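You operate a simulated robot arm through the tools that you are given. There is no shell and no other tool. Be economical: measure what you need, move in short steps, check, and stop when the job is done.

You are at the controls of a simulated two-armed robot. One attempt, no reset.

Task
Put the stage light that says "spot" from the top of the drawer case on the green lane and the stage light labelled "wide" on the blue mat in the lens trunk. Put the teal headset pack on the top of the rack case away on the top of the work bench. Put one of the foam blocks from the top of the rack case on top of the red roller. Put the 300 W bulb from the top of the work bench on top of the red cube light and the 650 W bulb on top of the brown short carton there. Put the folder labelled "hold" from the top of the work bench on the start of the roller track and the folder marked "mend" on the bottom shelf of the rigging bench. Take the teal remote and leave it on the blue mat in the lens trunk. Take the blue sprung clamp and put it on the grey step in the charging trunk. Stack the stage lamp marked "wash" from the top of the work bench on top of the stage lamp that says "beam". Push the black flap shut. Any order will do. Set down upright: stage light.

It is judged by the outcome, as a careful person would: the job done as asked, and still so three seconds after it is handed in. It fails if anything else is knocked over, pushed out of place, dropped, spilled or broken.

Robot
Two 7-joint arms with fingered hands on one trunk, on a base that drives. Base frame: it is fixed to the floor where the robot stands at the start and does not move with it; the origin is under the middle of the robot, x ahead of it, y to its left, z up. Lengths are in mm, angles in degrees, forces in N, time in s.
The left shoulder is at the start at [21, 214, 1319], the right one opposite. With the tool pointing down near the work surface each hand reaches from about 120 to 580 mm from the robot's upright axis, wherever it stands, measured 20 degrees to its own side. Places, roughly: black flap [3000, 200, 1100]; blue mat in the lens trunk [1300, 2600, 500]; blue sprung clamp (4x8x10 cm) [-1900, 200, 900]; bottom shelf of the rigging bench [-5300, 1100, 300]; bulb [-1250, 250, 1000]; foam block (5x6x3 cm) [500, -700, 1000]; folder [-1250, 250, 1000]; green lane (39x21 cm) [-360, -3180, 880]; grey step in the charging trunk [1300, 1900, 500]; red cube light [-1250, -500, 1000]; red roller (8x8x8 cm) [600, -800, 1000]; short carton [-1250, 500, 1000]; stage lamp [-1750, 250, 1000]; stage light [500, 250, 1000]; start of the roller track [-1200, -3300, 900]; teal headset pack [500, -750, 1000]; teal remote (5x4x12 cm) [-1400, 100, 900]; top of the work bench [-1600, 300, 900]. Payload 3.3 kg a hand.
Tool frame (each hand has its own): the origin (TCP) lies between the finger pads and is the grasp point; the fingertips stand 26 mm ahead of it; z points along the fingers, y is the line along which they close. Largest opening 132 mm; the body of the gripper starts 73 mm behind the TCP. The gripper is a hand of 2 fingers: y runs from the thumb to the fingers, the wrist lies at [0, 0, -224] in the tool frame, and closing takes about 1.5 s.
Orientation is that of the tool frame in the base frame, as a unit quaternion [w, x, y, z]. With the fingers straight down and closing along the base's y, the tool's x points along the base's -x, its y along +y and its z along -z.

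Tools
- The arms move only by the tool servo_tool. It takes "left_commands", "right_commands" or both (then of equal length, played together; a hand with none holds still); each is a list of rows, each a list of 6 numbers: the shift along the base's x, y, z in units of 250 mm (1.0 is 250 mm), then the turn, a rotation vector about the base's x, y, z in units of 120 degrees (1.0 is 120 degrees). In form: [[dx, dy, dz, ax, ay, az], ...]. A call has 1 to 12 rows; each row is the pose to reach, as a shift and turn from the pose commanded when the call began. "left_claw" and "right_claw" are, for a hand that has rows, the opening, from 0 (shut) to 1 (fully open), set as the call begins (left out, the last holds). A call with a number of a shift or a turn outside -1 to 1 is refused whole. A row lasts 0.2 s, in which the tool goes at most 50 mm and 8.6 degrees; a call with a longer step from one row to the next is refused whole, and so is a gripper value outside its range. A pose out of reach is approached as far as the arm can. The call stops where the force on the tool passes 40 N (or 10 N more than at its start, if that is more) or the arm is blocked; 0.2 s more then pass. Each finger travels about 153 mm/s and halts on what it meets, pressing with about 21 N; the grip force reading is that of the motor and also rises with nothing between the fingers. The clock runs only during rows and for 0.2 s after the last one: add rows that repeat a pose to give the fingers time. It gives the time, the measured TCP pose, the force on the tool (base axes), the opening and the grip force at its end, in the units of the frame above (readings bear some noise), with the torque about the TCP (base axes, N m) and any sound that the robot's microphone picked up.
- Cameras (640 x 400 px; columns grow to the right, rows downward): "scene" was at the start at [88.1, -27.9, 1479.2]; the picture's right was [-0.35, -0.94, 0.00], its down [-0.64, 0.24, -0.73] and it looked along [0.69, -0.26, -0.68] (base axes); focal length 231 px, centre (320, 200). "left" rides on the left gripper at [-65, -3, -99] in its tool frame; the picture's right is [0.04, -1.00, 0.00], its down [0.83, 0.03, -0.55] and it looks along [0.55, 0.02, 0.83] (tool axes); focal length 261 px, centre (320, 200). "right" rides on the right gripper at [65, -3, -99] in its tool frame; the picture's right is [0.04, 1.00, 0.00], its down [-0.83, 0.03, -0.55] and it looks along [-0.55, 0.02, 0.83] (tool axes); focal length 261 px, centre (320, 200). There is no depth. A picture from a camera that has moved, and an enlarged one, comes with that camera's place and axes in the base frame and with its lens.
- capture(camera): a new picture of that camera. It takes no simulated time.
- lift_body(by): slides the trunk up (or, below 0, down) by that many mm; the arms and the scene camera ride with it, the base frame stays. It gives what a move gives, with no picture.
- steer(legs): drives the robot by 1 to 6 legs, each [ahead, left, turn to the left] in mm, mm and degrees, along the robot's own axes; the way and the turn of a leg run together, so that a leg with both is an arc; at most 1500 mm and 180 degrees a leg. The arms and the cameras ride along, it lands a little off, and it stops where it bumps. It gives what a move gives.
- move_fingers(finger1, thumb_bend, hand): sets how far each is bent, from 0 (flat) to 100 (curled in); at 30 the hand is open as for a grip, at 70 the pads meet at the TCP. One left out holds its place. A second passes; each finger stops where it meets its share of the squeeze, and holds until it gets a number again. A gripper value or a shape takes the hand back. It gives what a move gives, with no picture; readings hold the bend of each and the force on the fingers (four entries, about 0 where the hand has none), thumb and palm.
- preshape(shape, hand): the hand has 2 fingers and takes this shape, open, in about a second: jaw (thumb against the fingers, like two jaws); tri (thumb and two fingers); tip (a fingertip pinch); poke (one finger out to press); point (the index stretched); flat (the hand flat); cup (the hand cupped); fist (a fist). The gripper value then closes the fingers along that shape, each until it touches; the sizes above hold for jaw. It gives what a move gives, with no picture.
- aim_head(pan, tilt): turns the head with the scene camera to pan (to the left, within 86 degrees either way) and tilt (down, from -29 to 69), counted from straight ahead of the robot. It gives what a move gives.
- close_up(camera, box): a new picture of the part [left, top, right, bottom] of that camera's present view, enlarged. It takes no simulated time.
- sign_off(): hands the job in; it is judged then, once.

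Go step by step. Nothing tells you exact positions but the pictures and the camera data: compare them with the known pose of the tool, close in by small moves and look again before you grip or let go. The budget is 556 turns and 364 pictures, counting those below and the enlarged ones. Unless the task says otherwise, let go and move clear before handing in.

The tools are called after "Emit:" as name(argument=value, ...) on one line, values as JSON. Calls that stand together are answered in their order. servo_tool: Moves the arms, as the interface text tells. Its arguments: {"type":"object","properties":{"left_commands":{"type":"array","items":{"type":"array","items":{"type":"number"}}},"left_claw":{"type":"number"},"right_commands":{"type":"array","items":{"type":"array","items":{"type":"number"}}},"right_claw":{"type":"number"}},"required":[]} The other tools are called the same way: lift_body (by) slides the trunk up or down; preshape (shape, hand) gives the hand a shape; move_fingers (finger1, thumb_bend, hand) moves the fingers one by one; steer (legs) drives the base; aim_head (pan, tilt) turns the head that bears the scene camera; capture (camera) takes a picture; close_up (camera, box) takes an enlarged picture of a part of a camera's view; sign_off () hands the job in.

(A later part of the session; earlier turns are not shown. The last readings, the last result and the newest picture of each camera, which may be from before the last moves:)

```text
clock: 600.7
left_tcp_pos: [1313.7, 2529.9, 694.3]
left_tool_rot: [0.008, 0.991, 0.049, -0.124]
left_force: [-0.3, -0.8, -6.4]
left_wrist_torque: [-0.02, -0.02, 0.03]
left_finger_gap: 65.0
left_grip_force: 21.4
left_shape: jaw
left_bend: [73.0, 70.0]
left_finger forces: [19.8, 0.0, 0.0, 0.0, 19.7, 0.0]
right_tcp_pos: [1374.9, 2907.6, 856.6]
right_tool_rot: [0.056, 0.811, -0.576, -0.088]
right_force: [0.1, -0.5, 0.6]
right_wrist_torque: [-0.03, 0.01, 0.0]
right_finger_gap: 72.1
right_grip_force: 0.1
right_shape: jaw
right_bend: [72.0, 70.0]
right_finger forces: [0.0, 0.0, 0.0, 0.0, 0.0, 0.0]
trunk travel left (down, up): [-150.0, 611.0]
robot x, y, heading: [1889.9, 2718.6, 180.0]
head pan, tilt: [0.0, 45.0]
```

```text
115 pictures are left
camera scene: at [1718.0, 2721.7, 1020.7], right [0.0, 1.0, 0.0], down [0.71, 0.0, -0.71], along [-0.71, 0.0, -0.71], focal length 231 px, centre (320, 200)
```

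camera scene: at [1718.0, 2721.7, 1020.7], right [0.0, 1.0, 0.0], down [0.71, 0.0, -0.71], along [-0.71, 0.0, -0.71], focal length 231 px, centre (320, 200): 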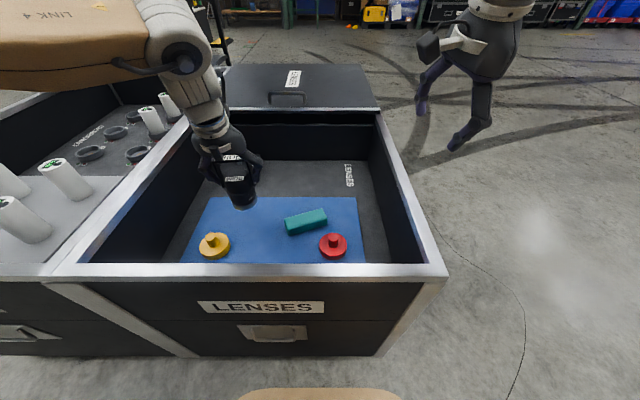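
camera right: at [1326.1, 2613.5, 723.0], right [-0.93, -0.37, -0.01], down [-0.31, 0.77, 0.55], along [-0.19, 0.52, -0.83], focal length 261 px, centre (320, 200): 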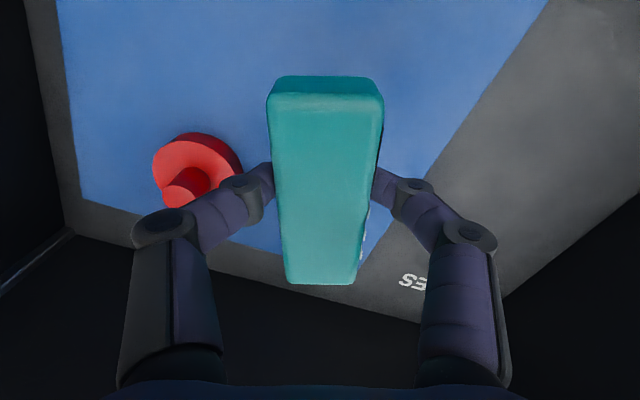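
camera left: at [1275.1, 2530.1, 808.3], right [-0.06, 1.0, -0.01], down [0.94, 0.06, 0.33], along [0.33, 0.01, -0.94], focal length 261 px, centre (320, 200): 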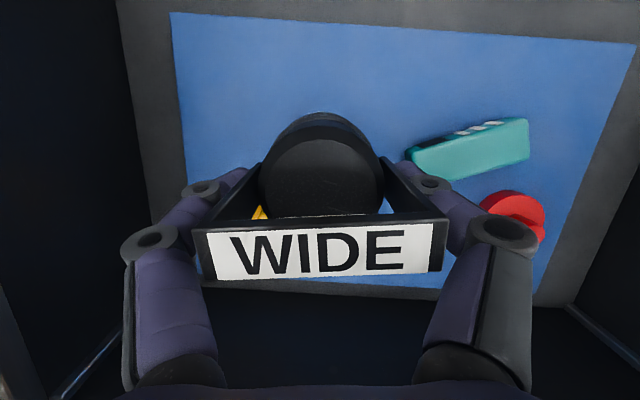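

Emit:
servo_tool(left_commands=[[-0.02, -0.02, -0.14, 0, 0, 0], [-0.04, -0.032, -0.28, 0, 0, 0], [-0.04, -0.032, -0.4, 0, 0, 0], [-0.04, -0.032, -0.415, 0, 0, 0], [-0.04, -0.032, -0.43, 0, 0, 0], [-0.04, -0.032, -0.442, 0, 0, 0], [-0.04, -0.032, -0.452, 0, 0, 0]])

Emit:
close_up(camera="scene", box=[180, 140, 360, 270])

```text
clock: 602.3
left_tcp_pos: [1307.2, 2523.5, 578.2]
left_tool_rot: [0.008, 0.992, 0.048, -0.121]
left_force: [-1.1, 2.2, -1.5]
left_wrist_torque: [0.08, 0.02, 0.03]
left_finger_gap: 57.8
left_grip_force: 22.0
left_shape: jaw
left_bend: [75.0, 73.0]
left_finger forces: [19.9, 0.0, 0.1, 0.1, 19.5, 0.1]
right_tcp_pos: [1374.0, 2909.6, 854.8]
right_tool_rot: [0.057, 0.811, -0.576, -0.087]
right_force: [0.8, 0.3, 0.2]
right_wrist_torque: [-0.01, 0.02, 0.02]
right_finger_gap: 72.3
right_grip_force: 0.0
right_shape: jaw
right_bend: [72.0, 70.0]
right_finger forces: [0.0, 0.0, 0.0, 0.1, 0.0, 0.1]
trunk travel left (down, up): [-150.0, 611.0]
robot x, y, heading: [1889.0, 2714.9, 179.9]
head pan, tilt: [0.0, 45.0]
```

```text
3.08 times, centred on (270, 205) of scene
camera zoom: at [1718.8, 2722.2, 1020.3], right [0.0, 1.0, 0.0], down [0.71, 0.0, -0.71], along [-0.71, 0.0, -0.71], focal length 712 px, centre (474, 185)
```

zoom: 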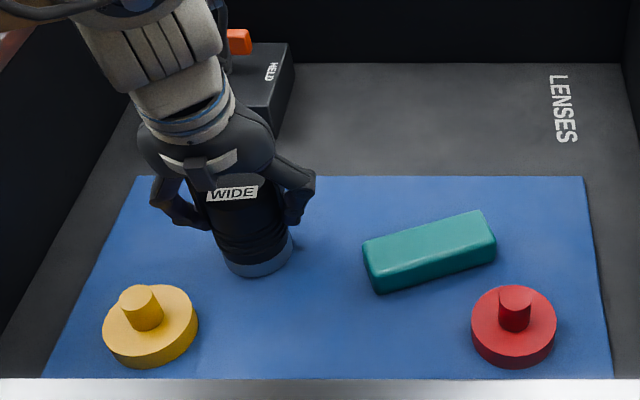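

WIDE is supported on the mat. Release and lift clear.

Emit:
servo_tool(left_commands=[[0, 0, 0.01, 0, 0, 0], [0, 0, 0.01, 0, 0, 0], [0, 0, 0.01, 0, 0, 0], [0, 0, 0.01, 0, 0, 0]], left_claw=0.85)

Emit:
close_up(camera="scene", box=[180, 140, 360, 270])

```text
clock: 603.3
left_tcp_pos: [1304.5, 2522.9, 584.7]
left_tool_rot: [0.008, 0.991, 0.05, -0.123]
left_force: [-0.3, -0.2, -0.3]
left_wrist_torque: [-0.01, -0.02, 0.01]
left_finger_gap: 112.1
left_grip_force: 0.1
left_shape: jaw
left_bend: [54.0, 36.0]
left_finger forces: [0.1, 0.0, 0.0, 0.0, 0.1, 0.0]
right_tcp_pos: [1375.2, 2909.2, 857.4]
right_tool_rot: [0.056, 0.811, -0.576, -0.087]
right_force: [0.2, 0.0, 0.1]
right_wrist_torque: [0.04, -0.02, 0.0]
right_finger_gap: 72.2
right_grip_force: 0.1
right_shape: jaw
right_bend: [72.0, 70.0]
right_finger forces: [0.0, 0.0, 0.1, 0.0, 0.0, 0.0]
trunk travel left (down, up): [-150.0, 611.0]
robot x, y, heading: [1884.7, 2714.4, 179.9]
head pan, tilt: [0.0, 45.0]
```

```text
3.08 times, centred on (270, 205) of scene
camera zoom: at [1718.6, 2721.9, 1020.9], right [0.0, 1.0, 0.0], down [0.71, 0.0, -0.71], along [-0.71, 0.0, -0.71], focal length 712 px, centre (474, 185)
```

zoom: 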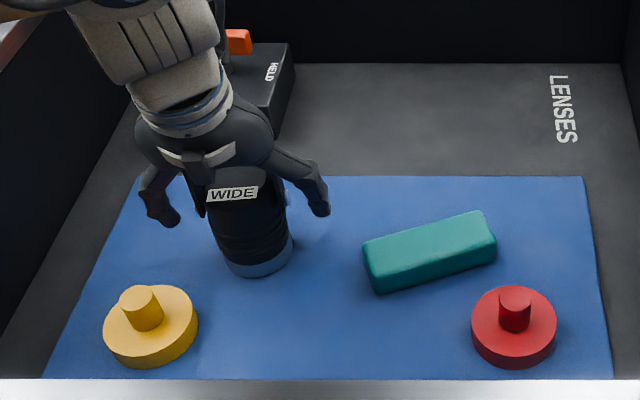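

Emit:
servo_tool(left_commands=[[0, 0, 0.06, 0, 0, 0], [0, 0, 0.2, 0, 0, 0], [0, 0, 0.38, 0, 0, 0], [0, 0, 0.56, 0, 0, 0], [0.06, 0, 0.74, 0, 0, 0], [0.12, 0, 0.88, 0, 0, 0]])

Emit:
capture(camera="scene")

```text
clock: 604.7
left_tcp_pos: [1333.5, 2523.8, 805.5]
left_tool_rot: [0.008, 0.991, 0.049, -0.124]
left_force: [0.6, -1.0, 0.6]
left_wrist_torque: [0.0, 0.01, -0.01]
left_finger_gap: 112.0
left_grip_force: 0.0
left_shape: jaw
left_bend: [54.0, 36.0]
left_finger forces: [0.0, 0.0, 0.0, 0.1, 0.1, 0.0]
right_tcp_pos: [1375.5, 2909.9, 858.1]
right_tool_rot: [0.056, 0.811, -0.577, -0.087]
right_force: [0.2, 0.0, -0.2]
right_wrist_torque: [-0.02, -0.02, -0.02]
right_finger_gap: 72.0
right_grip_force: 0.0
right_shape: jaw
right_bend: [72.0, 70.0]
right_finger forces: [0.0, 0.0, 0.0, 0.1, 0.0, 0.0]
trunk travel left (down, up): [-150.0, 611.0]
robot x, y, heading: [1888.1, 2721.4, 179.9]
head pan, tilt: [0.0, 45.0]
```

```text
112 pictures are left
camera scene: at [1718.8, 2721.9, 1021.0], right [0.0, 1.0, 0.0], down [0.71, 0.0, -0.71], along [-0.71, 0.0, -0.71], focal length 231 px, centre (320, 200)
```

scene: 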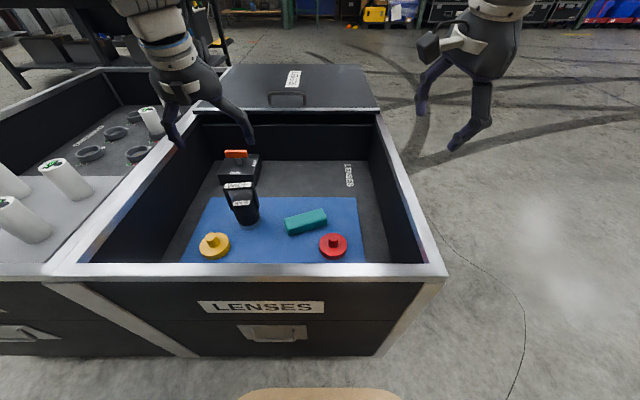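

All trunk items placed. Now the black flap: raise the trunk and drive toward the light-prep bench.

Emit:
lift_body(by=400)

Emit:
steer(legs=[[0, 1500, 0], [0, 1000, 0], [0, 0, 180]])

Emit:
aim_head(pan=0, tilt=15)

Emit:
capture(camera="scene")

```text
clock: 608.6
left_tcp_pos: [1334.1, 2522.9, 1203.9]
left_tool_rot: [0.007, 0.991, 0.049, -0.123]
left_force: [1.1, -1.1, 0.8]
left_wrist_torque: [-0.01, 0.04, 0.02]
left_finger_gap: 111.9
left_grip_force: 0.1
left_shape: jaw
left_bend: [54.0, 36.0]
left_finger forces: [0.0, 0.0, 0.2, 0.1, 0.1, 0.0]
right_tcp_pos: [1375.9, 2909.1, 1257.7]
right_tool_rot: [0.056, 0.811, -0.576, -0.088]
right_force: [0.6, 1.0, 0.1]
right_wrist_torque: [-0.01, 0.01, -0.04]
right_finger_gap: 72.1
right_grip_force: 0.1
right_shape: jaw
right_bend: [72.0, 70.0]
right_finger forces: [0.1, 0.0, 0.1, 0.1, 0.1, 0.1]
trunk travel left (down, up): [-550.0, 211.0]
robot x, y, heading: [1884.6, 2719.7, 179.9]
head pan, tilt: [0.0, 45.0]
```

```text
clock: 628.1
left_tcp_pos: [2440.0, 429.7, 1203.4]
left_tool_rot: [0.124, -0.052, 0.991, 0.008]
left_force: [0.4, 0.5, -0.3]
left_wrist_torque: [0.02, -0.02, 0.01]
left_finger_gap: 112.1
left_grip_force: 0.1
left_shape: jaw
left_bend: [54.0, 36.0]
left_finger forces: [0.1, 0.1, 0.1, 0.0, 0.0, 0.1]
right_tcp_pos: [2401.8, 43.8, 1257.4]
right_tool_rot: [0.087, 0.574, 0.812, 0.057]
right_force: [-0.1, 0.0, 0.7]
right_wrist_torque: [0.02, 0.02, 0.01]
right_finger_gap: 72.2
right_grip_force: 0.0
right_shape: jaw
right_bend: [72.0, 70.0]
right_finger forces: [0.0, 0.1, 0.0, 0.0, 0.0, 0.0]
trunk travel left (down, up): [-550.0, 211.0]
robot x, y, heading: [1888.7, 230.3, 0.5]
head pan, tilt: [0.0, 45.0]
```

```text
clock: 629.0
left_tcp_pos: [2441.1, 429.2, 1203.5]
left_tool_rot: [0.123, -0.052, 0.991, 0.008]
left_force: [-0.1, -0.4, 0.7]
left_wrist_torque: [0.04, 0.04, 0.01]
left_finger_gap: 112.0
left_grip_force: 0.1
left_shape: jaw
left_bend: [54.0, 36.0]
left_finger forces: [0.0, 0.0, 0.0, 0.1, 0.0, 0.0]
right_tcp_pos: [2402.0, 43.1, 1256.9]
right_tool_rot: [0.086, 0.574, 0.812, 0.056]
right_force: [-0.4, -0.6, 0.8]
right_wrist_torque: [0.01, -0.02, -0.01]
right_finger_gap: 72.2
right_grip_force: 0.2
right_shape: jaw
right_bend: [72.0, 70.0]
right_finger forces: [0.1, 0.1, 0.0, 0.0, 0.0, 0.0]
trunk travel left (down, up): [-550.0, 211.0]
robot x, y, heading: [1888.4, 233.4, 0.3]
head pan, tilt: [0.0, 15.0]
```

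```text
111 pictures are left
camera scene: at [1994.8, 231.0, 1473.0], right [0.0, -1.0, 0.0], down [-0.26, 0.0, -0.97], along [0.97, 0.0, -0.26], focal length 231 px, centre (320, 200)
```

scene: 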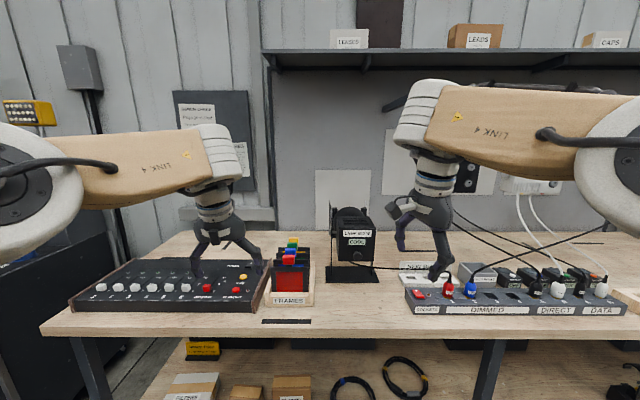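

Emit:
close_up(camera="scene", box=[260, 180, 420, 310])

Emit:
close_up(camera="scene", box=[310, 150, 500, 250])

```text
3.08 times, centred on (340, 245) of scene
camera zoom: at [1994.8, 231.0, 1473.0], right [0.0, -1.0, 0.0], down [-0.26, 0.0, -0.97], along [0.97, 0.0, -0.26], focal length 712 px, centre (258, 62)
```

zoom: 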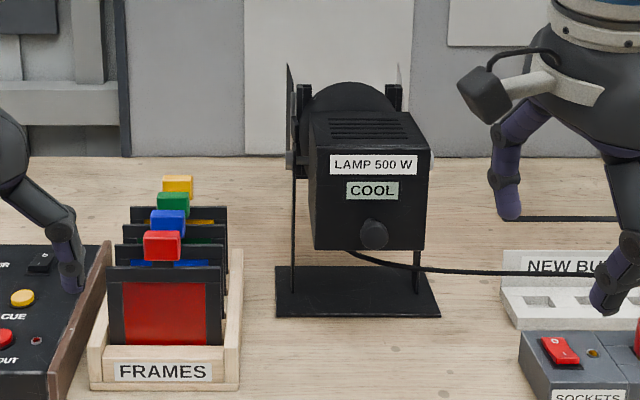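

```text
3.37 times, centred on (405, 200) of scene
camera zoom: at [1994.8, 231.0, 1473.0], right [0.0, -1.0, 0.0], down [-0.26, 0.0, -0.97], along [0.97, 0.0, -0.26], focal length 779 px, centre (34, 200)
```

zoom: 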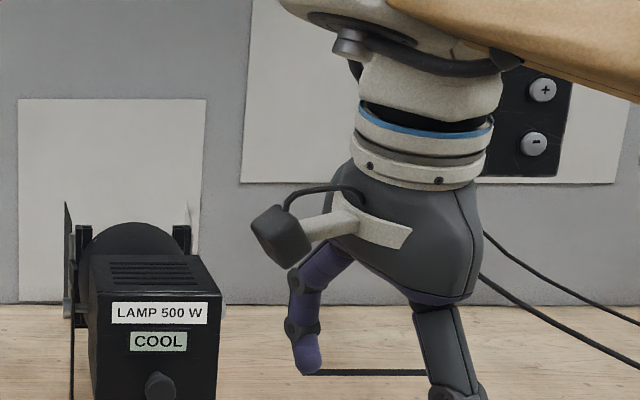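

The lantern "LAMP 500 W" faces the wall; its black barn-door flap seems open on the left. Move closer and left to see the flap from the side.

Emit:
steer(legs=[[100, 380, 0]])

Emit:
aim_head(pan=-28, tilt=18)

Emit:
capture(camera="scene")

```text
clock: 631.5
left_tcp_pos: [2537.3, 813.8, 1203.1]
left_tool_rot: [0.123, -0.054, 0.991, 0.007]
left_force: [-0.8, 0.6, 0.6]
left_wrist_torque: [0.02, 0.02, 0.0]
left_finger_gap: 112.1
left_grip_force: 0.1
left_shape: jaw
left_bend: [54.0, 36.0]
left_finger forces: [0.1, 0.0, 0.0, 0.1, 0.0, 0.0]
right_tcp_pos: [2499.7, 426.8, 1257.7]
right_tool_rot: [0.087, 0.572, 0.813, 0.057]
right_force: [-0.3, 0.9, 0.5]
right_wrist_torque: [-0.04, 0.03, -0.03]
right_finger_gap: 72.4
right_grip_force: 0.0
right_shape: jaw
right_bend: [72.0, 70.0]
right_finger forces: [0.1, 0.0, 0.0, 0.0, 0.0, 0.0]
trunk travel left (down, up): [-550.0, 211.0]
robot x, y, heading: [1984.6, 612.0, 0.2]
head pan, tilt: [0.0, 15.0]
```

```text
clock: 632.4
left_tcp_pos: [2536.4, 812.5, 1204.2]
left_tool_rot: [0.123, -0.054, 0.991, 0.008]
left_force: [1.1, -0.1, 1.4]
left_wrist_torque: [0.0, -0.01, -0.03]
left_finger_gap: 112.3
left_grip_force: 0.0
left_shape: jaw
left_bend: [54.0, 36.0]
left_finger forces: [0.1, 0.1, 0.0, 0.0, 0.0, 0.1]
right_tcp_pos: [2499.8, 426.4, 1257.5]
right_tool_rot: [0.087, 0.573, 0.813, 0.057]
right_force: [-1.0, 0.5, 0.2]
right_wrist_torque: [0.01, -0.02, -0.03]
right_finger_gap: 72.3
right_grip_force: 0.1
right_shape: jaw
right_bend: [72.0, 70.0]
right_finger forces: [0.1, 0.0, 0.1, 0.0, 0.1, 0.0]
trunk travel left (down, up): [-550.0, 211.0]
robot x, y, heading: [1987.3, 609.8, 0.5]
head pan, tilt: [-28.0, 18.0]
```

```text
108 pictures are left
camera scene: at [2081.1, 568.9, 1468.2], right [-0.46, -0.89, 0.0], down [-0.27, 0.14, -0.95], along [0.84, -0.44, -0.31], focal length 231 px, centre (320, 200)
```

scene: 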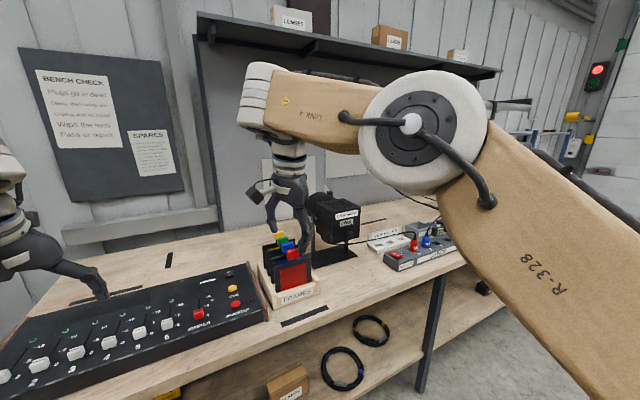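

Emit:
servo_tool(right_commands=[[-0.06, -0.16, 0, 0, 0, 0], [-0.12, -0.32, 0, 0, 0, 0], [-0.2, -0.48, 0, 0, 0, 0], [-0.28, -0.64, 0, 0, 0, 0], [-0.34, -0.78, 0, 0, 0, 0]])

Emit:
capture(camera="scene")

Emit:
close_up(camera="scene", box=[260, 150, 380, 270])

```text
clock: 633.6
left_tcp_pos: [2534.7, 812.4, 1204.6]
left_tool_rot: [0.124, -0.054, 0.991, 0.008]
left_force: [0.4, 0.6, -0.8]
left_wrist_torque: [0.01, -0.02, -0.03]
left_finger_gap: 112.1
left_grip_force: 0.1
left_shape: jaw
left_bend: [54.0, 36.0]
left_finger forces: [0.0, 0.0, 0.1, 0.1, 0.0, 0.1]
right_tcp_pos: [2413.7, 231.4, 1257.4]
right_tool_rot: [0.087, 0.572, 0.813, 0.058]
right_force: [0.6, 0.2, -0.3]
right_wrist_torque: [0.03, -0.02, 0.02]
right_finger_gap: 72.2
right_grip_force: 0.1
right_shape: jaw
right_bend: [72.0, 70.0]
right_finger forces: [0.1, 0.1, 0.1, 0.0, 0.0, 0.1]
trunk travel left (down, up): [-550.0, 211.0]
robot x, y, heading: [1984.5, 613.7, 0.6]
head pan, tilt: [-28.0, 18.0]
```

```text
107 pictures are left
camera scene: at [2080.4, 567.8, 1468.2], right [-0.46, -0.89, 0.0], down [-0.27, 0.14, -0.95], along [0.84, -0.44, -0.31], focal length 231 px, centre (320, 200)
```

scene: 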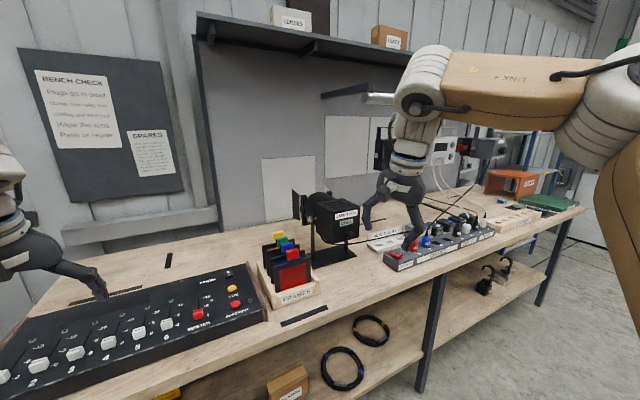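

```text
3.33 times, centred on (320, 210) of scene
camera zoom: at [2080.4, 567.8, 1468.2], right [-0.46, -0.89, 0.0], down [-0.27, 0.14, -0.95], along [0.84, -0.44, -0.31], focal length 771 px, centre (320, 167)
```

zoom: 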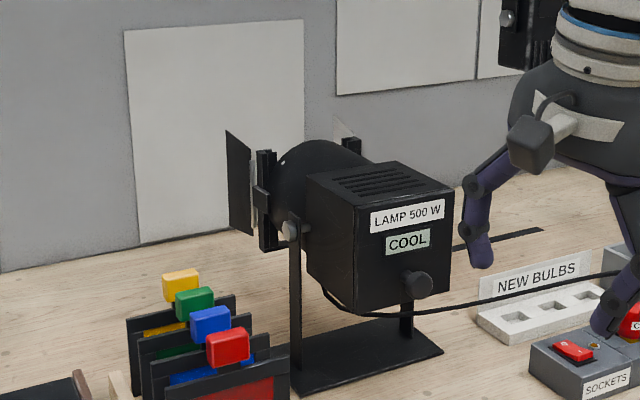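

The flap (≈117 mm long) hinges at ≈[3008,187] and points straight away from me; shutting it means swinging its free end toward -y across the lens. I need reach, so I'll stand side-on (heading -90°) with the left shoulder toward the bench.

Emit:
steer(legs=[[0, 0, -90.6], [440, 0, 0], [0, 200, 0]])

Emit:
aim_head(pan=80, tilt=20)

Emit:
capture(camera="scene")

```text
clock: 641.4
left_tcp_pos: [2371.0, -384.2, 1203.8]
left_tool_rot: [0.092, 0.671, 0.731, -0.083]
left_force: [0.2, 0.4, 0.5]
left_wrist_torque: [0.04, 0.02, 0.0]
left_finger_gap: 111.8
left_grip_force: 0.1
left_shape: jaw
left_bend: [54.0, 36.0]
left_finger forces: [0.0, 0.0, 0.0, 0.0, 0.1, 0.0]
right_tcp_pos: [1792.8, -250.4, 1257.5]
right_tool_rot: [0.102, 0.982, 0.16, -0.023]
right_force: [-0.4, 0.3, 0.8]
right_wrist_torque: [0.01, 0.0, 0.01]
right_finger_gap: 72.3
right_grip_force: 0.1
right_shape: jaw
right_bend: [72.0, 70.0]
right_finger forces: [0.0, 0.1, 0.0, 0.0, 0.1, 0.1]
trunk travel left (down, up): [-550.0, 211.0]
robot x, y, heading: [2178.5, 167.6, -90.8]
head pan, tilt: [-28.0, 18.0]
```

```text
clock: 643.2
left_tcp_pos: [2369.9, -384.1, 1203.4]
left_tool_rot: [0.092, 0.671, 0.731, -0.083]
left_force: [0.0, 0.5, -0.2]
left_wrist_torque: [0.01, -0.01, 0.01]
left_finger_gap: 111.7
left_grip_force: 0.0
left_shape: jaw
left_bend: [54.0, 36.0]
left_finger forces: [0.0, 0.0, 0.0, 0.0, 0.1, 0.0]
right_tcp_pos: [1790.8, -250.1, 1258.3]
right_tool_rot: [0.102, 0.982, 0.16, -0.022]
right_force: [-0.1, 1.1, -0.2]
right_wrist_torque: [0.02, -0.01, 0.04]
right_finger_gap: 72.0
right_grip_force: 0.0
right_shape: jaw
right_bend: [72.0, 70.0]
right_finger forces: [0.1, 0.0, 0.0, 0.0, 0.0, 0.0]
trunk travel left (down, up): [-550.0, 211.0]
robot x, y, heading: [2176.9, 169.6, -90.8]
head pan, tilt: [80.0, 20.0]
```

```text
105 pictures are left
camera scene: at [2269.0, 140.5, 1465.0], right [-0.19, -0.98, 0.0], down [-0.34, 0.06, -0.94], along [0.92, -0.18, -0.34], focal length 231 px, centre (320, 200)
```

scene: 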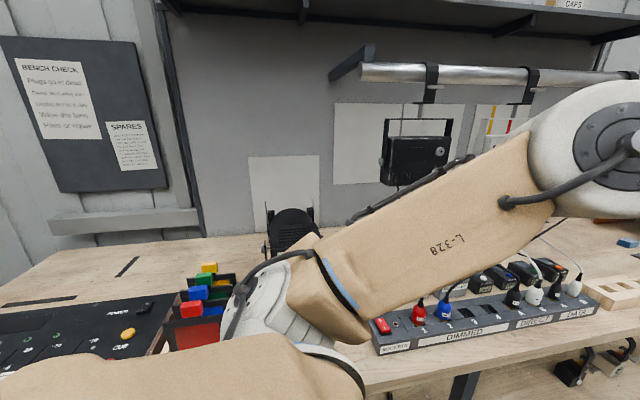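

The stand lantern is in view (another lantern hangs near y≈-300; avoid it). Swing the left hand (fingers closed) up and around toward the lantern in steps.

Emit:
servo_tool(left_commands=[[0.04, 0.06, 0.12, 0, 0, 0], [0.1, 0.18, 0.22, 0, 0, 0], [0.18, 0.32, 0.3, 0, 0, 0], [0.26, 0.48, 0.34, 0, 0, 0], [0.36, 0.62, 0.36, 0, 0, 0], [0.46, 0.78, 0.38, 0, 0, 0], [0.56, 0.92, 0.4, 0, 0, 0], [0.62, 0.98, 0.4, 0, 0, 0]], left_claw=0)

Emit:
capture(camera="scene")

```text
clock: 645.0
left_tcp_pos: [2507.2, -164.3, 1288.3]
left_tool_rot: [0.092, 0.671, 0.732, -0.082]
left_force: [-0.3, -0.1, 1.1]
left_wrist_torque: [-0.01, -0.02, 0.03]
left_finger_gap: 0.0
left_grip_force: 21.0
left_shape: jaw
left_bend: [63.0, 70.0]
left_finger forces: [0.1, 0.0, 0.1, 0.0, 0.0, 0.1]
left hand out of reach, approached as far as the arm can: row 7, 8
right_tcp_pos: [1790.4, -250.2, 1256.6]
right_tool_rot: [0.1, 0.982, 0.16, -0.021]
right_force: [0.5, 0.9, -0.1]
right_wrist_torque: [-0.02, 0.02, 0.01]
right_finger_gap: 72.3
right_grip_force: 0.2
right_shape: jaw
right_bend: [72.0, 70.0]
right_finger forces: [0.0, 0.0, 0.1, 0.0, 0.0, 0.0]
trunk travel left (down, up): [-550.0, 211.0]
robot x, y, heading: [2178.3, 168.2, -91.0]
head pan, tilt: [80.0, 20.0]
```

```text
104 pictures are left
camera scene: at [2268.9, 140.5, 1465.0], right [-0.19, -0.98, 0.0], down [-0.34, 0.06, -0.94], along [0.92, -0.18, -0.34], focal length 231 px, centre (320, 200)
```

scene: 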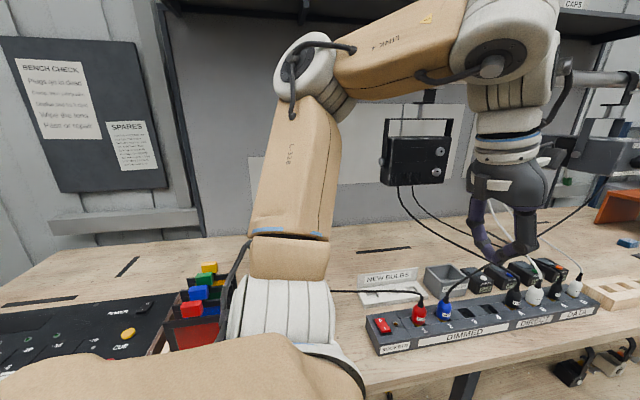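

The left arm's path is awkward near the hanging lantern. Better mirror it: face +y and use the right arm, coming from the clear side. Retract left and turn around away from the bench.

Emit:
servo_tool(left_commands=[[-0.12, -0.14, 0, 0, 0, 0], [-0.26, -0.28, 0, 0, 0, 0], [-0.4, -0.42, 0, 0, 0, 0], [-0.54, -0.56, 0, 0, 0, 0], [-0.56, -0.7, 0, 0, 0, 0]])

Emit:
steer(legs=[[0, 0, -179.2]])

Emit:
aim_head(pan=-80, tilt=20)

Emit:
capture(camera="scene")

```text
clock: 646.2
left_tcp_pos: [2364.2, -336.2, 1284.5]
left_tool_rot: [0.092, 0.671, 0.731, -0.082]
left_force: [-0.5, -0.3, 0.0]
left_wrist_torque: [0.03, -0.04, 0.01]
left_finger_gap: 0.0
left_grip_force: 20.8
left_shape: jaw
left_bend: [63.0, 70.0]
left_finger forces: [0.1, 0.0, 0.0, 0.0, 0.0, 0.1]
left hand out of reach, approached as far as the arm can: row 5
right_tcp_pos: [1791.5, -251.2, 1257.0]
right_tool_rot: [0.101, 0.981, 0.161, -0.021]
right_force: [-0.4, 0.3, -0.3]
right_wrist_torque: [0.01, 0.0, 0.03]
right_finger_gap: 72.1
right_grip_force: 0.0
right_shape: jaw
right_bend: [72.0, 70.0]
right_finger forces: [0.0, 0.0, 0.0, 0.0, 0.1, 0.0]
trunk travel left (down, up): [-550.0, 211.0]
robot x, y, heading: [2176.1, 172.4, -90.9]
head pan, tilt: [80.0, 20.0]
```

```text
clock: 653.9
left_tcp_pos: [1969.4, 666.1, 1284.4]
left_tool_rot: [-0.08, 0.748, -0.652, -0.093]
left_force: [-0.1, 0.0, 0.4]
left_wrist_torque: [0.0, -0.01, -0.01]
left_finger_gap: 0.0
left_grip_force: 20.8
left_shape: jaw
left_bend: [63.0, 70.0]
left_finger forces: [0.1, 0.1, 0.0, 0.0, 0.0, 0.0]
right_tcp_pos: [2545.7, 609.2, 1256.4]
right_tool_rot: [0.019, -0.184, 0.978, 0.102]
right_force: [-0.4, -0.9, 0.5]
right_wrist_torque: [0.0, -0.02, -0.02]
right_finger_gap: 72.1
right_grip_force: 0.1
right_shape: jaw
right_bend: [72.0, 70.0]
right_finger forces: [0.0, 0.0, 0.0, 0.0, 0.0, 0.1]
trunk travel left (down, up): [-550.0, 211.0]
robot x, y, heading: [2180.1, 172.6, 92.0]
head pan, tilt: [80.0, 20.0]
```

```text
clock: 656.3
left_tcp_pos: [1969.7, 665.7, 1283.6]
left_tool_rot: [-0.08, 0.748, -0.652, -0.095]
left_force: [0.9, 0.1, 0.7]
left_wrist_torque: [0.0, -0.02, 0.06]
left_finger_gap: 0.1
left_grip_force: 20.5
left_shape: jaw
left_bend: [63.0, 70.0]
left_finger forces: [0.1, 0.1, 0.0, 0.1, 0.0, 0.0]
right_tcp_pos: [2545.6, 609.2, 1257.4]
right_tool_rot: [0.02, -0.184, 0.977, 0.102]
right_force: [0.1, -0.1, -0.5]
right_wrist_torque: [-0.01, 0.0, 0.04]
right_finger_gap: 72.4
right_grip_force: 0.1
right_shape: jaw
right_bend: [72.0, 70.0]
right_finger forces: [0.0, 0.0, 0.1, 0.1, 0.0, 0.0]
trunk travel left (down, up): [-550.0, 211.0]
robot x, y, heading: [2176.5, 171.5, 92.1]
head pan, tilt: [-80.0, 20.0]
```

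```text
103 pictures are left
camera scene: at [2268.5, 204.9, 1464.9], right [0.21, -0.98, 0.0], down [-0.33, -0.07, -0.94], along [0.92, 0.2, -0.34], focal length 231 px, centre (320, 200)
```

scene: 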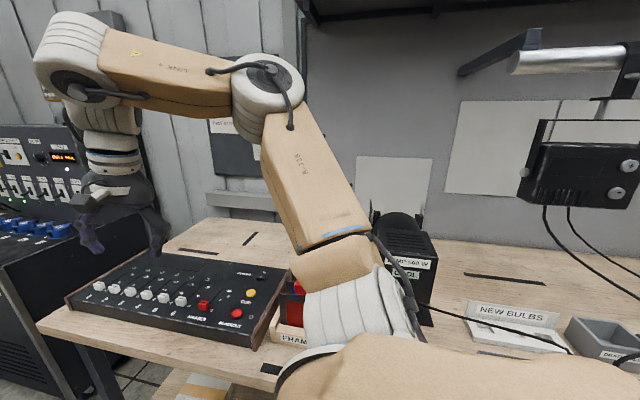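

Clear path now. Shift the base closer, then swing the right hand (closed) out toward the lantern's left-front.

Emit:
steer(legs=[[0, -75, -2]])

Emit:
servo_tool(right_commands=[[0.12, -0.04, 0.02, -0.023, -0.051, -0.011], [0.26, -0.1, 0.04, -0.046, -0.102, -0.022], [0.4, -0.18, 0.06, -0.07, -0.154, -0.032], [0.54, -0.28, 0.06, -0.093, -0.205, -0.043], [0.66, -0.4, 0.06, -0.093, -0.205, -0.043], [0.76, -0.54, 0.06, -0.093, -0.205, -0.043]], right_claw=0)

Emit:
capture(camera="scene")

```text
clock: 657.4
left_tcp_pos: [2063.8, 674.7, 1284.9]
left_tool_rot: [-0.08, 0.737, -0.665, -0.094]
left_force: [0.6, 0.5, -0.4]
left_wrist_torque: [-0.01, 0.03, 0.02]
left_finger_gap: 0.1
left_grip_force: 20.6
left_shape: jaw
left_bend: [63.0, 70.0]
left_finger forces: [0.0, 0.0, 0.0, 0.1, 0.0, 0.0]
right_tcp_pos: [2637.4, 598.4, 1256.3]
right_tool_rot: [0.021, -0.167, 0.98, 0.103]
right_force: [0.0, -0.9, -0.4]
right_wrist_torque: [0.02, 0.05, 0.01]
right_finger_gap: 72.4
right_grip_force: 0.1
right_shape: jaw
right_bend: [72.0, 70.0]
right_finger forces: [0.0, 0.0, 0.0, 0.1, 0.0, 0.0]
trunk travel left (down, up): [-550.0, 211.0]
robot x, y, heading: [2253.3, 169.2, 90.2]
head pan, tilt: [-80.0, 20.0]
```

```text
clock: 658.8
left_tcp_pos: [2061.4, 674.5, 1285.3]
left_tool_rot: [-0.081, 0.737, -0.665, -0.093]
left_force: [0.1, 0.2, 0.3]
left_wrist_torque: [-0.02, 0.0, 0.01]
left_finger_gap: 0.1
left_grip_force: 20.6
left_shape: jaw
left_bend: [63.0, 70.0]
left_finger forces: [0.1, 0.1, 0.1, 0.0, 0.0, 0.0]
right_tcp_pos: [2675.7, 470.4, 1213.7]
right_tool_rot: [0.218, -0.142, 0.965, -0.032]
right_force: [-0.1, 0.8, -0.5]
right_wrist_torque: [-0.01, 0.02, 0.0]
right_finger_gap: 0.0
right_grip_force: 20.7
right_shape: jaw
right_bend: [63.0, 70.0]
right_finger forces: [0.0, 0.0, 0.0, 0.0, 0.0, 0.0]
right hand out of reach, approached as far as the arm can: row 2, 3, 4, 5, 6
trunk travel left (down, up): [-550.0, 211.0]
robot x, y, heading: [2255.2, 170.0, 90.1]
head pan, tilt: [-80.0, 20.0]
```

```text
102 pictures are left
camera scene: at [2344.9, 203.8, 1464.9], right [0.18, -0.98, 0.0], down [-0.34, -0.06, -0.94], along [0.93, 0.16, -0.34], focal length 231 px, centre (320, 200)
```

scene: 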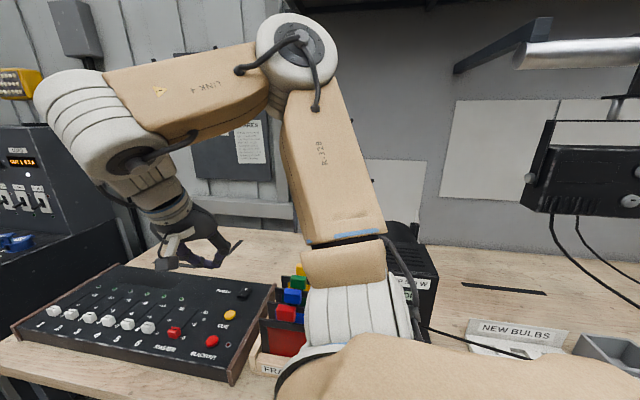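

Emit:
servo_tool(right_commands=[[0.1, -0.04, 0.06, 0, 0, 0], [0.22, -0.1, 0.12, 0, 0, 0], [0.34, -0.16, 0.18, 0, 0, 0], [0.46, -0.24, 0.2, 0, 0, 0], [0.58, -0.32, 0.2, 0, 0, 0]])

```text
clock: 660.0
left_tcp_pos: [2060.4, 673.5, 1284.4]
left_tool_rot: [-0.082, 0.736, -0.665, -0.092]
left_force: [-0.9, -0.7, 0.6]
left_wrist_torque: [-0.02, 0.0, -0.02]
left_finger_gap: 0.1
left_grip_force: 21.1
left_shape: jaw
left_bend: [63.0, 70.0]
left_finger forces: [0.1, 0.1, 0.0, 0.0, 0.0, 0.0]
right_tcp_pos: [2685.8, 428.6, 1195.4]
right_tool_rot: [0.217, -0.143, 0.965, -0.032]
right_force: [0.2, 0.6, -0.6]
right_wrist_torque: [0.01, -0.01, -0.04]
right_finger_gap: 0.0
right_grip_force: 21.0
right_shape: jaw
right_bend: [63.0, 70.0]
right_finger forces: [0.0, 0.0, 0.0, 0.1, 0.1, 0.0]
right hand out of reach, approached as far as the arm can: row 1, 2, 3, 4, 5
trunk travel left (down, up): [-550.0, 211.0]
robot x, y, heading: [2255.1, 171.0, 90.3]
head pan, tilt: [-80.0, 20.0]
```

The lateral range is limited, so use heading ≈38°: the low base can tuck under the bench edge and the right shoulder gets closer. Retract, shift to y≈340, turn, and look.

Emit:
servo_tool(right_commands=[[-0.12, 0.04, 0.06, 0, 0, 0], [-0.26, 0.1, 0.14, 0, 0, 0], [-0.4, 0.16, 0.22, 0, 0, 0], [-0.5, 0.2, 0.28, 0, 0, 0]])

Emit:
steer(legs=[[170, 0, 0], [0, 0, -52]])

Emit:
aim_head(pan=-45, tilt=25)

Emit:
capture(camera="scene")

```text
clock: 661.0
left_tcp_pos: [2061.4, 675.1, 1285.3]
left_tool_rot: [-0.082, 0.737, -0.665, -0.092]
left_force: [0.1, 0.1, -0.8]
left_wrist_torque: [0.01, -0.03, -0.01]
left_finger_gap: 0.1
left_grip_force: 21.1
left_shape: jaw
left_bend: [63.0, 70.0]
left_finger forces: [0.1, 0.1, 0.1, 0.1, 0.1, 0.0]
right_tcp_pos: [2560.3, 477.4, 1266.2]
right_tool_rot: [0.219, -0.143, 0.965, -0.032]
right_force: [-0.3, 0.1, -0.5]
right_wrist_torque: [-0.01, -0.03, 0.04]
right_finger_gap: 0.0
right_grip_force: 20.9
right_shape: jaw
right_bend: [63.0, 70.0]
right_finger forces: [0.0, 0.0, 0.1, 0.0, 0.0, 0.0]
trunk travel left (down, up): [-550.0, 211.0]
robot x, y, heading: [2256.8, 171.7, 90.2]
head pan, tilt: [-80.0, 20.0]
```

```text
clock: 664.7
left_tcp_pos: [2530.3, 803.9, 1285.1]
left_tool_rot: [0.115, -0.373, 0.92, 0.048]
left_force: [-0.9, -0.2, -0.7]
left_wrist_torque: [-0.01, -0.05, 0.0]
left_finger_gap: 0.1
left_grip_force: 20.7
left_shape: jaw
left_bend: [63.0, 70.0]
left_finger forces: [0.0, 0.0, 0.0, 0.1, 0.0, 0.0]
right_tcp_pos: [2682.7, 290.4, 1265.4]
right_tool_rot: [0.18, 0.292, 0.931, -0.123]
right_force: [0.1, -0.2, 0.3]
right_wrist_torque: [0.0, 0.02, 0.0]
right_finger_gap: 0.0
right_grip_force: 21.0
right_shape: jaw
right_bend: [63.0, 70.0]
right_finger forces: [0.1, 0.0, 0.1, 0.0, 0.0, 0.0]
trunk travel left (down, up): [-550.0, 211.0]
robot x, y, heading: [2252.8, 341.3, 38.1]
head pan, tilt: [-80.0, 20.0]
```

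```text
clock: 665.8
left_tcp_pos: [2529.7, 805.2, 1285.4]
left_tool_rot: [0.114, -0.373, 0.92, 0.048]
left_force: [0.0, -0.1, -0.1]
left_wrist_torque: [-0.01, 0.0, 0.03]
left_finger_gap: 0.0
left_grip_force: 20.7
left_shape: jaw
left_bend: [63.0, 70.0]
left_finger forces: [0.1, 0.0, 0.0, 0.0, 0.0, 0.0]
right_tcp_pos: [2683.8, 290.1, 1265.7]
right_tool_rot: [0.181, 0.292, 0.931, -0.123]
right_force: [-0.4, 0.2, 1.8]
right_wrist_torque: [0.0, 0.04, 0.03]
right_finger_gap: 0.2
right_grip_force: 20.9
right_shape: jaw
right_bend: [63.0, 70.0]
right_finger forces: [0.0, 0.1, 0.1, 0.0, 0.0, 0.1]
trunk travel left (down, up): [-550.0, 211.0]
robot x, y, heading: [2254.2, 342.0, 38.4]
head pan, tilt: [-45.0, 25.0]
```

```text
101 pictures are left
camera scene: at [2354.9, 341.2, 1456.9], right [-0.12, -0.99, 0.0], down [-0.42, 0.05, -0.91], along [0.9, -0.1, -0.42], focal length 231 px, centre (320, 200)
```

scene: 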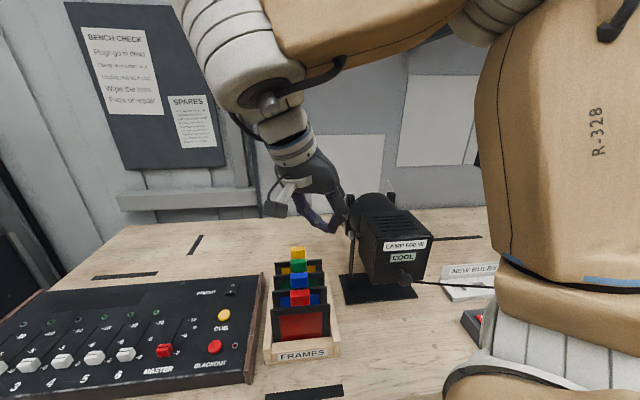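

Good view, no bump. Orient the tool 45° toward +x and extend toward the flap, staying high.

Emit:
servo_tool(right_commands=[[0.12, -0.02, 0.02, 0.024, -0.046, 0.024], [0.26, -0.05, 0.04, 0.048, -0.092, 0.048], [0.4, -0.09, 0.04, 0.072, -0.138, 0.072], [0.56, -0.12, 0.04, 0.096, -0.184, 0.096], [0.72, -0.15, 0.04, 0.12, -0.23, 0.12], [0.88, -0.18, 0.04, 0.12, -0.23, 0.12]])

Emit:
capture(camera="scene")

Emit:
capture(camera="right")

```text
clock: 667.1
left_tcp_pos: [2530.3, 805.3, 1283.8]
left_tool_rot: [0.113, -0.373, 0.92, 0.048]
left_force: [0.6, -0.2, -0.8]
left_wrist_torque: [-0.02, 0.03, -0.04]
left_finger_gap: 0.0
left_grip_force: 20.8
left_shape: jaw
left_bend: [63.0, 70.0]
left_finger forces: [0.0, 0.0, 0.0, 0.1, 0.0, 0.1]
right_tcp_pos: [2905.1, 244.7, 1275.7]
right_tool_rot: [0.374, 0.216, 0.898, 0.088]
right_force: [0.2, 0.0, -0.3]
right_wrist_torque: [0.03, 0.02, 0.01]
right_finger_gap: 0.0
right_grip_force: 21.4
right_shape: jaw
right_bend: [63.0, 70.0]
right_finger forces: [0.1, 0.1, 0.1, 0.0, 0.1, 0.1]
trunk travel left (down, up): [-550.0, 211.0]
robot x, y, heading: [2254.8, 340.7, 38.4]
head pan, tilt: [-45.0, 25.0]
```

```text
100 pictures are left
camera scene: at [2356.2, 341.8, 1456.7], right [-0.11, -0.99, 0.0], down [-0.42, 0.05, -0.91], along [0.9, -0.1, -0.42], focal length 231 px, centre (320, 200)
```

scene: 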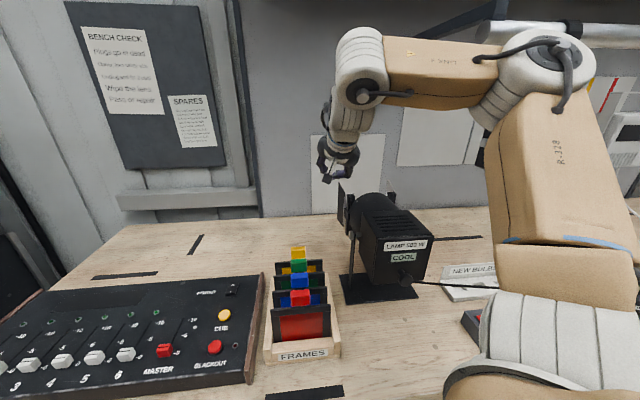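

```text
99 pictures are left
camera right: at [2793.9, 273.6, 1300.9], right [0.3, 0.91, 0.29], down [0.14, -0.35, 0.93], along [0.94, -0.23, -0.23], focal length 261 px, centre (320, 200)
```

right: 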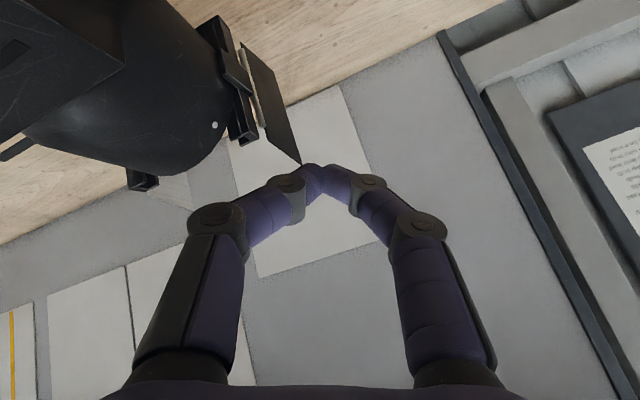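

Reach is fine. The flap's free top corner is ≈[3084,193,1177]. Bring the closed fingertips beside it on the +y side.

Emit:
servo_tool(right_commands=[[0.14, -0.02, 0, 0, 0, 0], [0.3, -0.04, -0.04, 0, 0, 0], [0.44, -0.07, -0.12, 0, 0, 0], [0.54, -0.08, -0.26, 0, 0, 0], [0.548, -0.08, -0.39, 0, 0, 0]])

Emit:
capture(camera="right")

Emit:
close_up(camera="scene", box=[290, 120, 440, 260])

```text
clock: 668.4
left_tcp_pos: [2529.2, 804.1, 1285.2]
left_tool_rot: [0.115, -0.373, 0.92, 0.048]
left_force: [-0.6, -0.6, -0.1]
left_wrist_torque: [0.0, 0.02, 0.03]
left_finger_gap: 0.0
left_grip_force: 20.9
left_shape: jaw
left_bend: [63.0, 70.0]
left_finger forces: [0.1, 0.1, 0.0, 0.0, 0.0, 0.0]
right_tcp_pos: [3041.0, 226.3, 1178.0]
right_tool_rot: [0.373, 0.217, 0.898, 0.089]
right_force: [-0.5, -0.1, -0.6]
right_wrist_torque: [-0.01, 0.0, 0.0]
right_finger_gap: 0.0
right_grip_force: 21.0
right_shape: jaw
right_bend: [63.0, 70.0]
right_finger forces: [0.1, 0.0, 0.1, 0.1, 0.1, 0.1]
trunk travel left (down, up): [-550.0, 211.0]
robot x, y, heading: [2255.7, 345.5, 38.5]
head pan, tilt: [-45.0, 25.0]
```

```text
98 pictures are left
camera right: at [2929.3, 254.0, 1204.5], right [0.3, 0.91, 0.3], down [0.14, -0.35, 0.93], along [0.94, -0.23, -0.23], focal length 261 px, centre (320, 200)
```

right: 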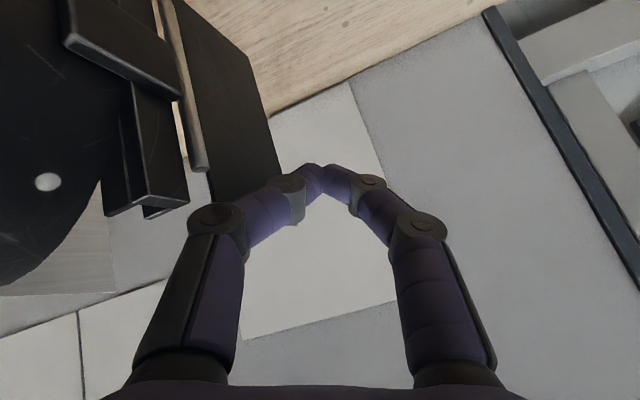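

```text
2.86 times, centred on (365, 190) of scene
camera zoom: at [2355.2, 340.8, 1456.8], right [-0.11, -0.99, 0.0], down [-0.42, 0.05, -0.91], along [0.9, -0.1, -0.42], focal length 661 px, centre (191, 229)
```

zoom: 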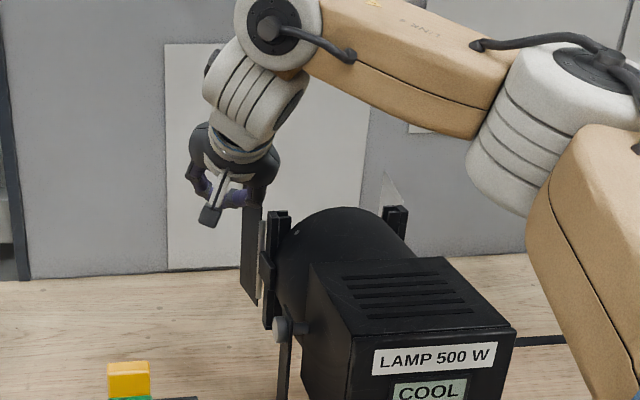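

Fingertips are just outside the flap. Sweep it toward -y along its arc.

Emit:
servo_tool(right_commands=[[0, 0, -0.08, 0, 0, 0], [0, -0.06, -0.08, 0, 0, 0], [0, -0.11, -0.08, 0, 0, 0], [0, -0.17, -0.08, 0, 0, 0], [-0.008, -0.225, -0.08, 0, 0, 0], [-0.03, -0.28, -0.06, 0, 0, 0], [-0.064, -0.337, -0.02, 0, 0, 0], [-0.112, -0.393, 0.024, 0, 0, 0]])

Emit:
capture(camera="right")

Emit:
close_up(camera="scene", box=[290, 120, 440, 260])

```text
clock: 669.3
left_tcp_pos: [2524.4, 806.3, 1285.2]
left_tool_rot: [0.116, -0.374, 0.919, 0.048]
left_force: [0.5, -0.5, 0.0]
left_wrist_torque: [0.08, -0.01, 0.02]
left_finger_gap: 0.2
left_grip_force: 20.9
left_shape: jaw
left_bend: [63.0, 70.0]
left_finger forces: [0.0, 0.0, 0.0, 0.1, 0.0, 0.1]
right_tcp_pos: [3039.7, 207.4, 1168.4]
right_tool_rot: [0.38, 0.21, 0.895, 0.105]
right_force: [-7.4, 16.1, 11.8]
right_wrist_torque: [-0.29, 0.29, -0.45]
right_finger_gap: 0.1
right_grip_force: 21.1
right_shape: jaw
right_bend: [62.0, 70.0]
right_finger forces: [0.1, 0.0, 0.0, 0.0, 22.1, 0.0]
trunk travel left (down, up): [-550.0, 211.0]
robot x, y, heading: [2254.5, 343.4, 38.5]
head pan, tilt: [-45.0, 25.0]
stopped in row 4 (right hand): the force on the tool passed its limit at 41 N (the readings are from after the stop); the commanded pose is now the measured one
```

```text
96 pictures are left
camera right: at [2927.1, 232.7, 1193.7], right [0.27, 0.91, 0.32], down [0.13, -0.36, 0.92], along [0.95, -0.21, -0.22], focal length 261 px, centre (320, 200)
```

right: 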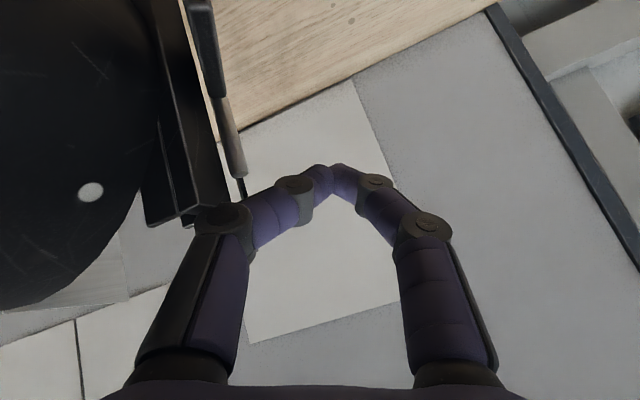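

```text
2.86 times, centred on (365, 190) of scene
camera zoom: at [2351.9, 341.6, 1457.3], right [-0.11, -0.99, 0.0], down [-0.42, 0.05, -0.91], along [0.9, -0.1, -0.42], focal length 661 px, centre (191, 229)
```

zoom: 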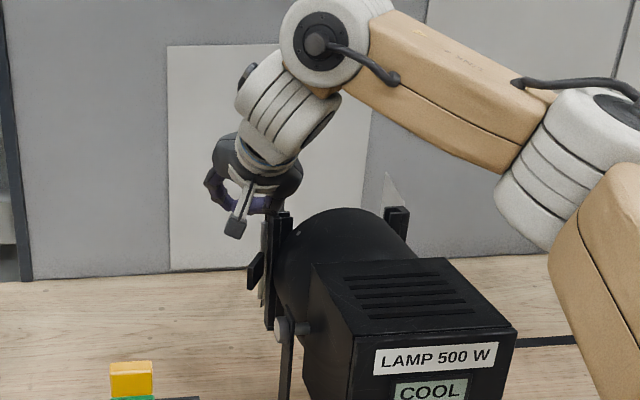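

The flap has swung out of sight toward the lens. Back the hand off the hinge and view from the earlier vantage.

Emit:
servo_tool(right_commands=[[0, 0.08, 0.04, 0, 0, 0], [-0.04, 0.12, 0.14, 0, 0, 0], [-0.16, 0.14, 0.28, 0, 0, 0], [-0.32, 0.15, 0.38, 0, 0, 0], [-0.48, 0.15, 0.42, 0, 0, 0]])

Emit:
capture(camera="right")

Emit:
close_up(camera="scene", box=[310, 150, 430, 270])

```text
clock: 670.5
left_tcp_pos: [2526.1, 807.0, 1284.1]
left_tool_rot: [0.114, -0.374, 0.919, 0.048]
left_force: [-0.1, -0.1, -0.6]
left_wrist_torque: [0.01, -0.02, 0.01]
left_finger_gap: 0.1
left_grip_force: 21.0
left_shape: jaw
left_bend: [63.0, 70.0]
left_finger forces: [0.1, 0.0, 0.0, 0.0, 0.0, 0.0]
right_tcp_pos: [2920.7, 240.2, 1268.4]
right_tool_rot: [0.379, 0.214, 0.895, 0.098]
right_force: [0.9, 1.2, -0.4]
right_wrist_torque: [0.0, -0.02, 0.0]
right_finger_gap: 0.0
right_grip_force: 20.7
right_shape: jaw
right_bend: [63.0, 70.0]
right_finger forces: [0.0, 0.0, 0.0, 0.0, 0.0, 0.0]
trunk travel left (down, up): [-550.0, 211.0]
robot x, y, heading: [2253.6, 344.9, 38.5]
head pan, tilt: [-45.0, 25.0]
```

```text
94 pictures are left
camera right: at [2808.8, 265.9, 1293.9], right [0.28, 0.91, 0.31], down [0.13, -0.36, 0.92], along [0.95, -0.22, -0.22], focal length 261 px, centre (320, 200)
```

right: 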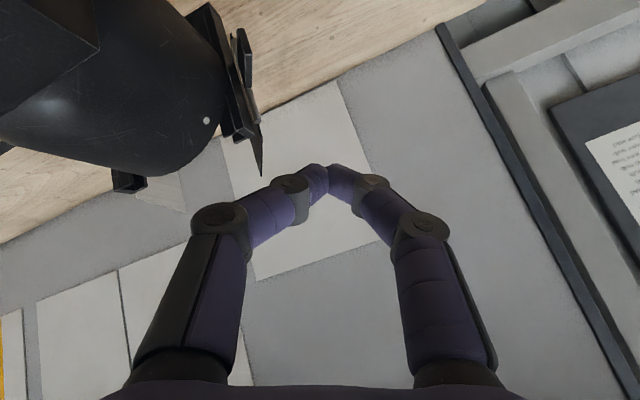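

```text
3.33 times, centred on (370, 210) of scene
camera zoom: at [2353.7, 341.9, 1456.9], right [-0.11, -0.99, 0.0], down [-0.42, 0.05, -0.91], along [0.9, -0.1, -0.42], focal length 771 px, centre (153, 167)
```

zoom: 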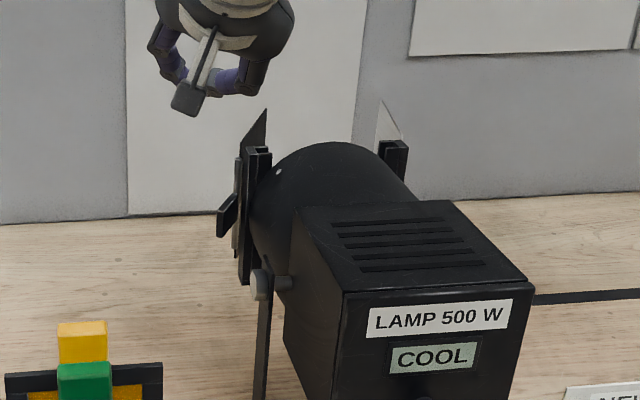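

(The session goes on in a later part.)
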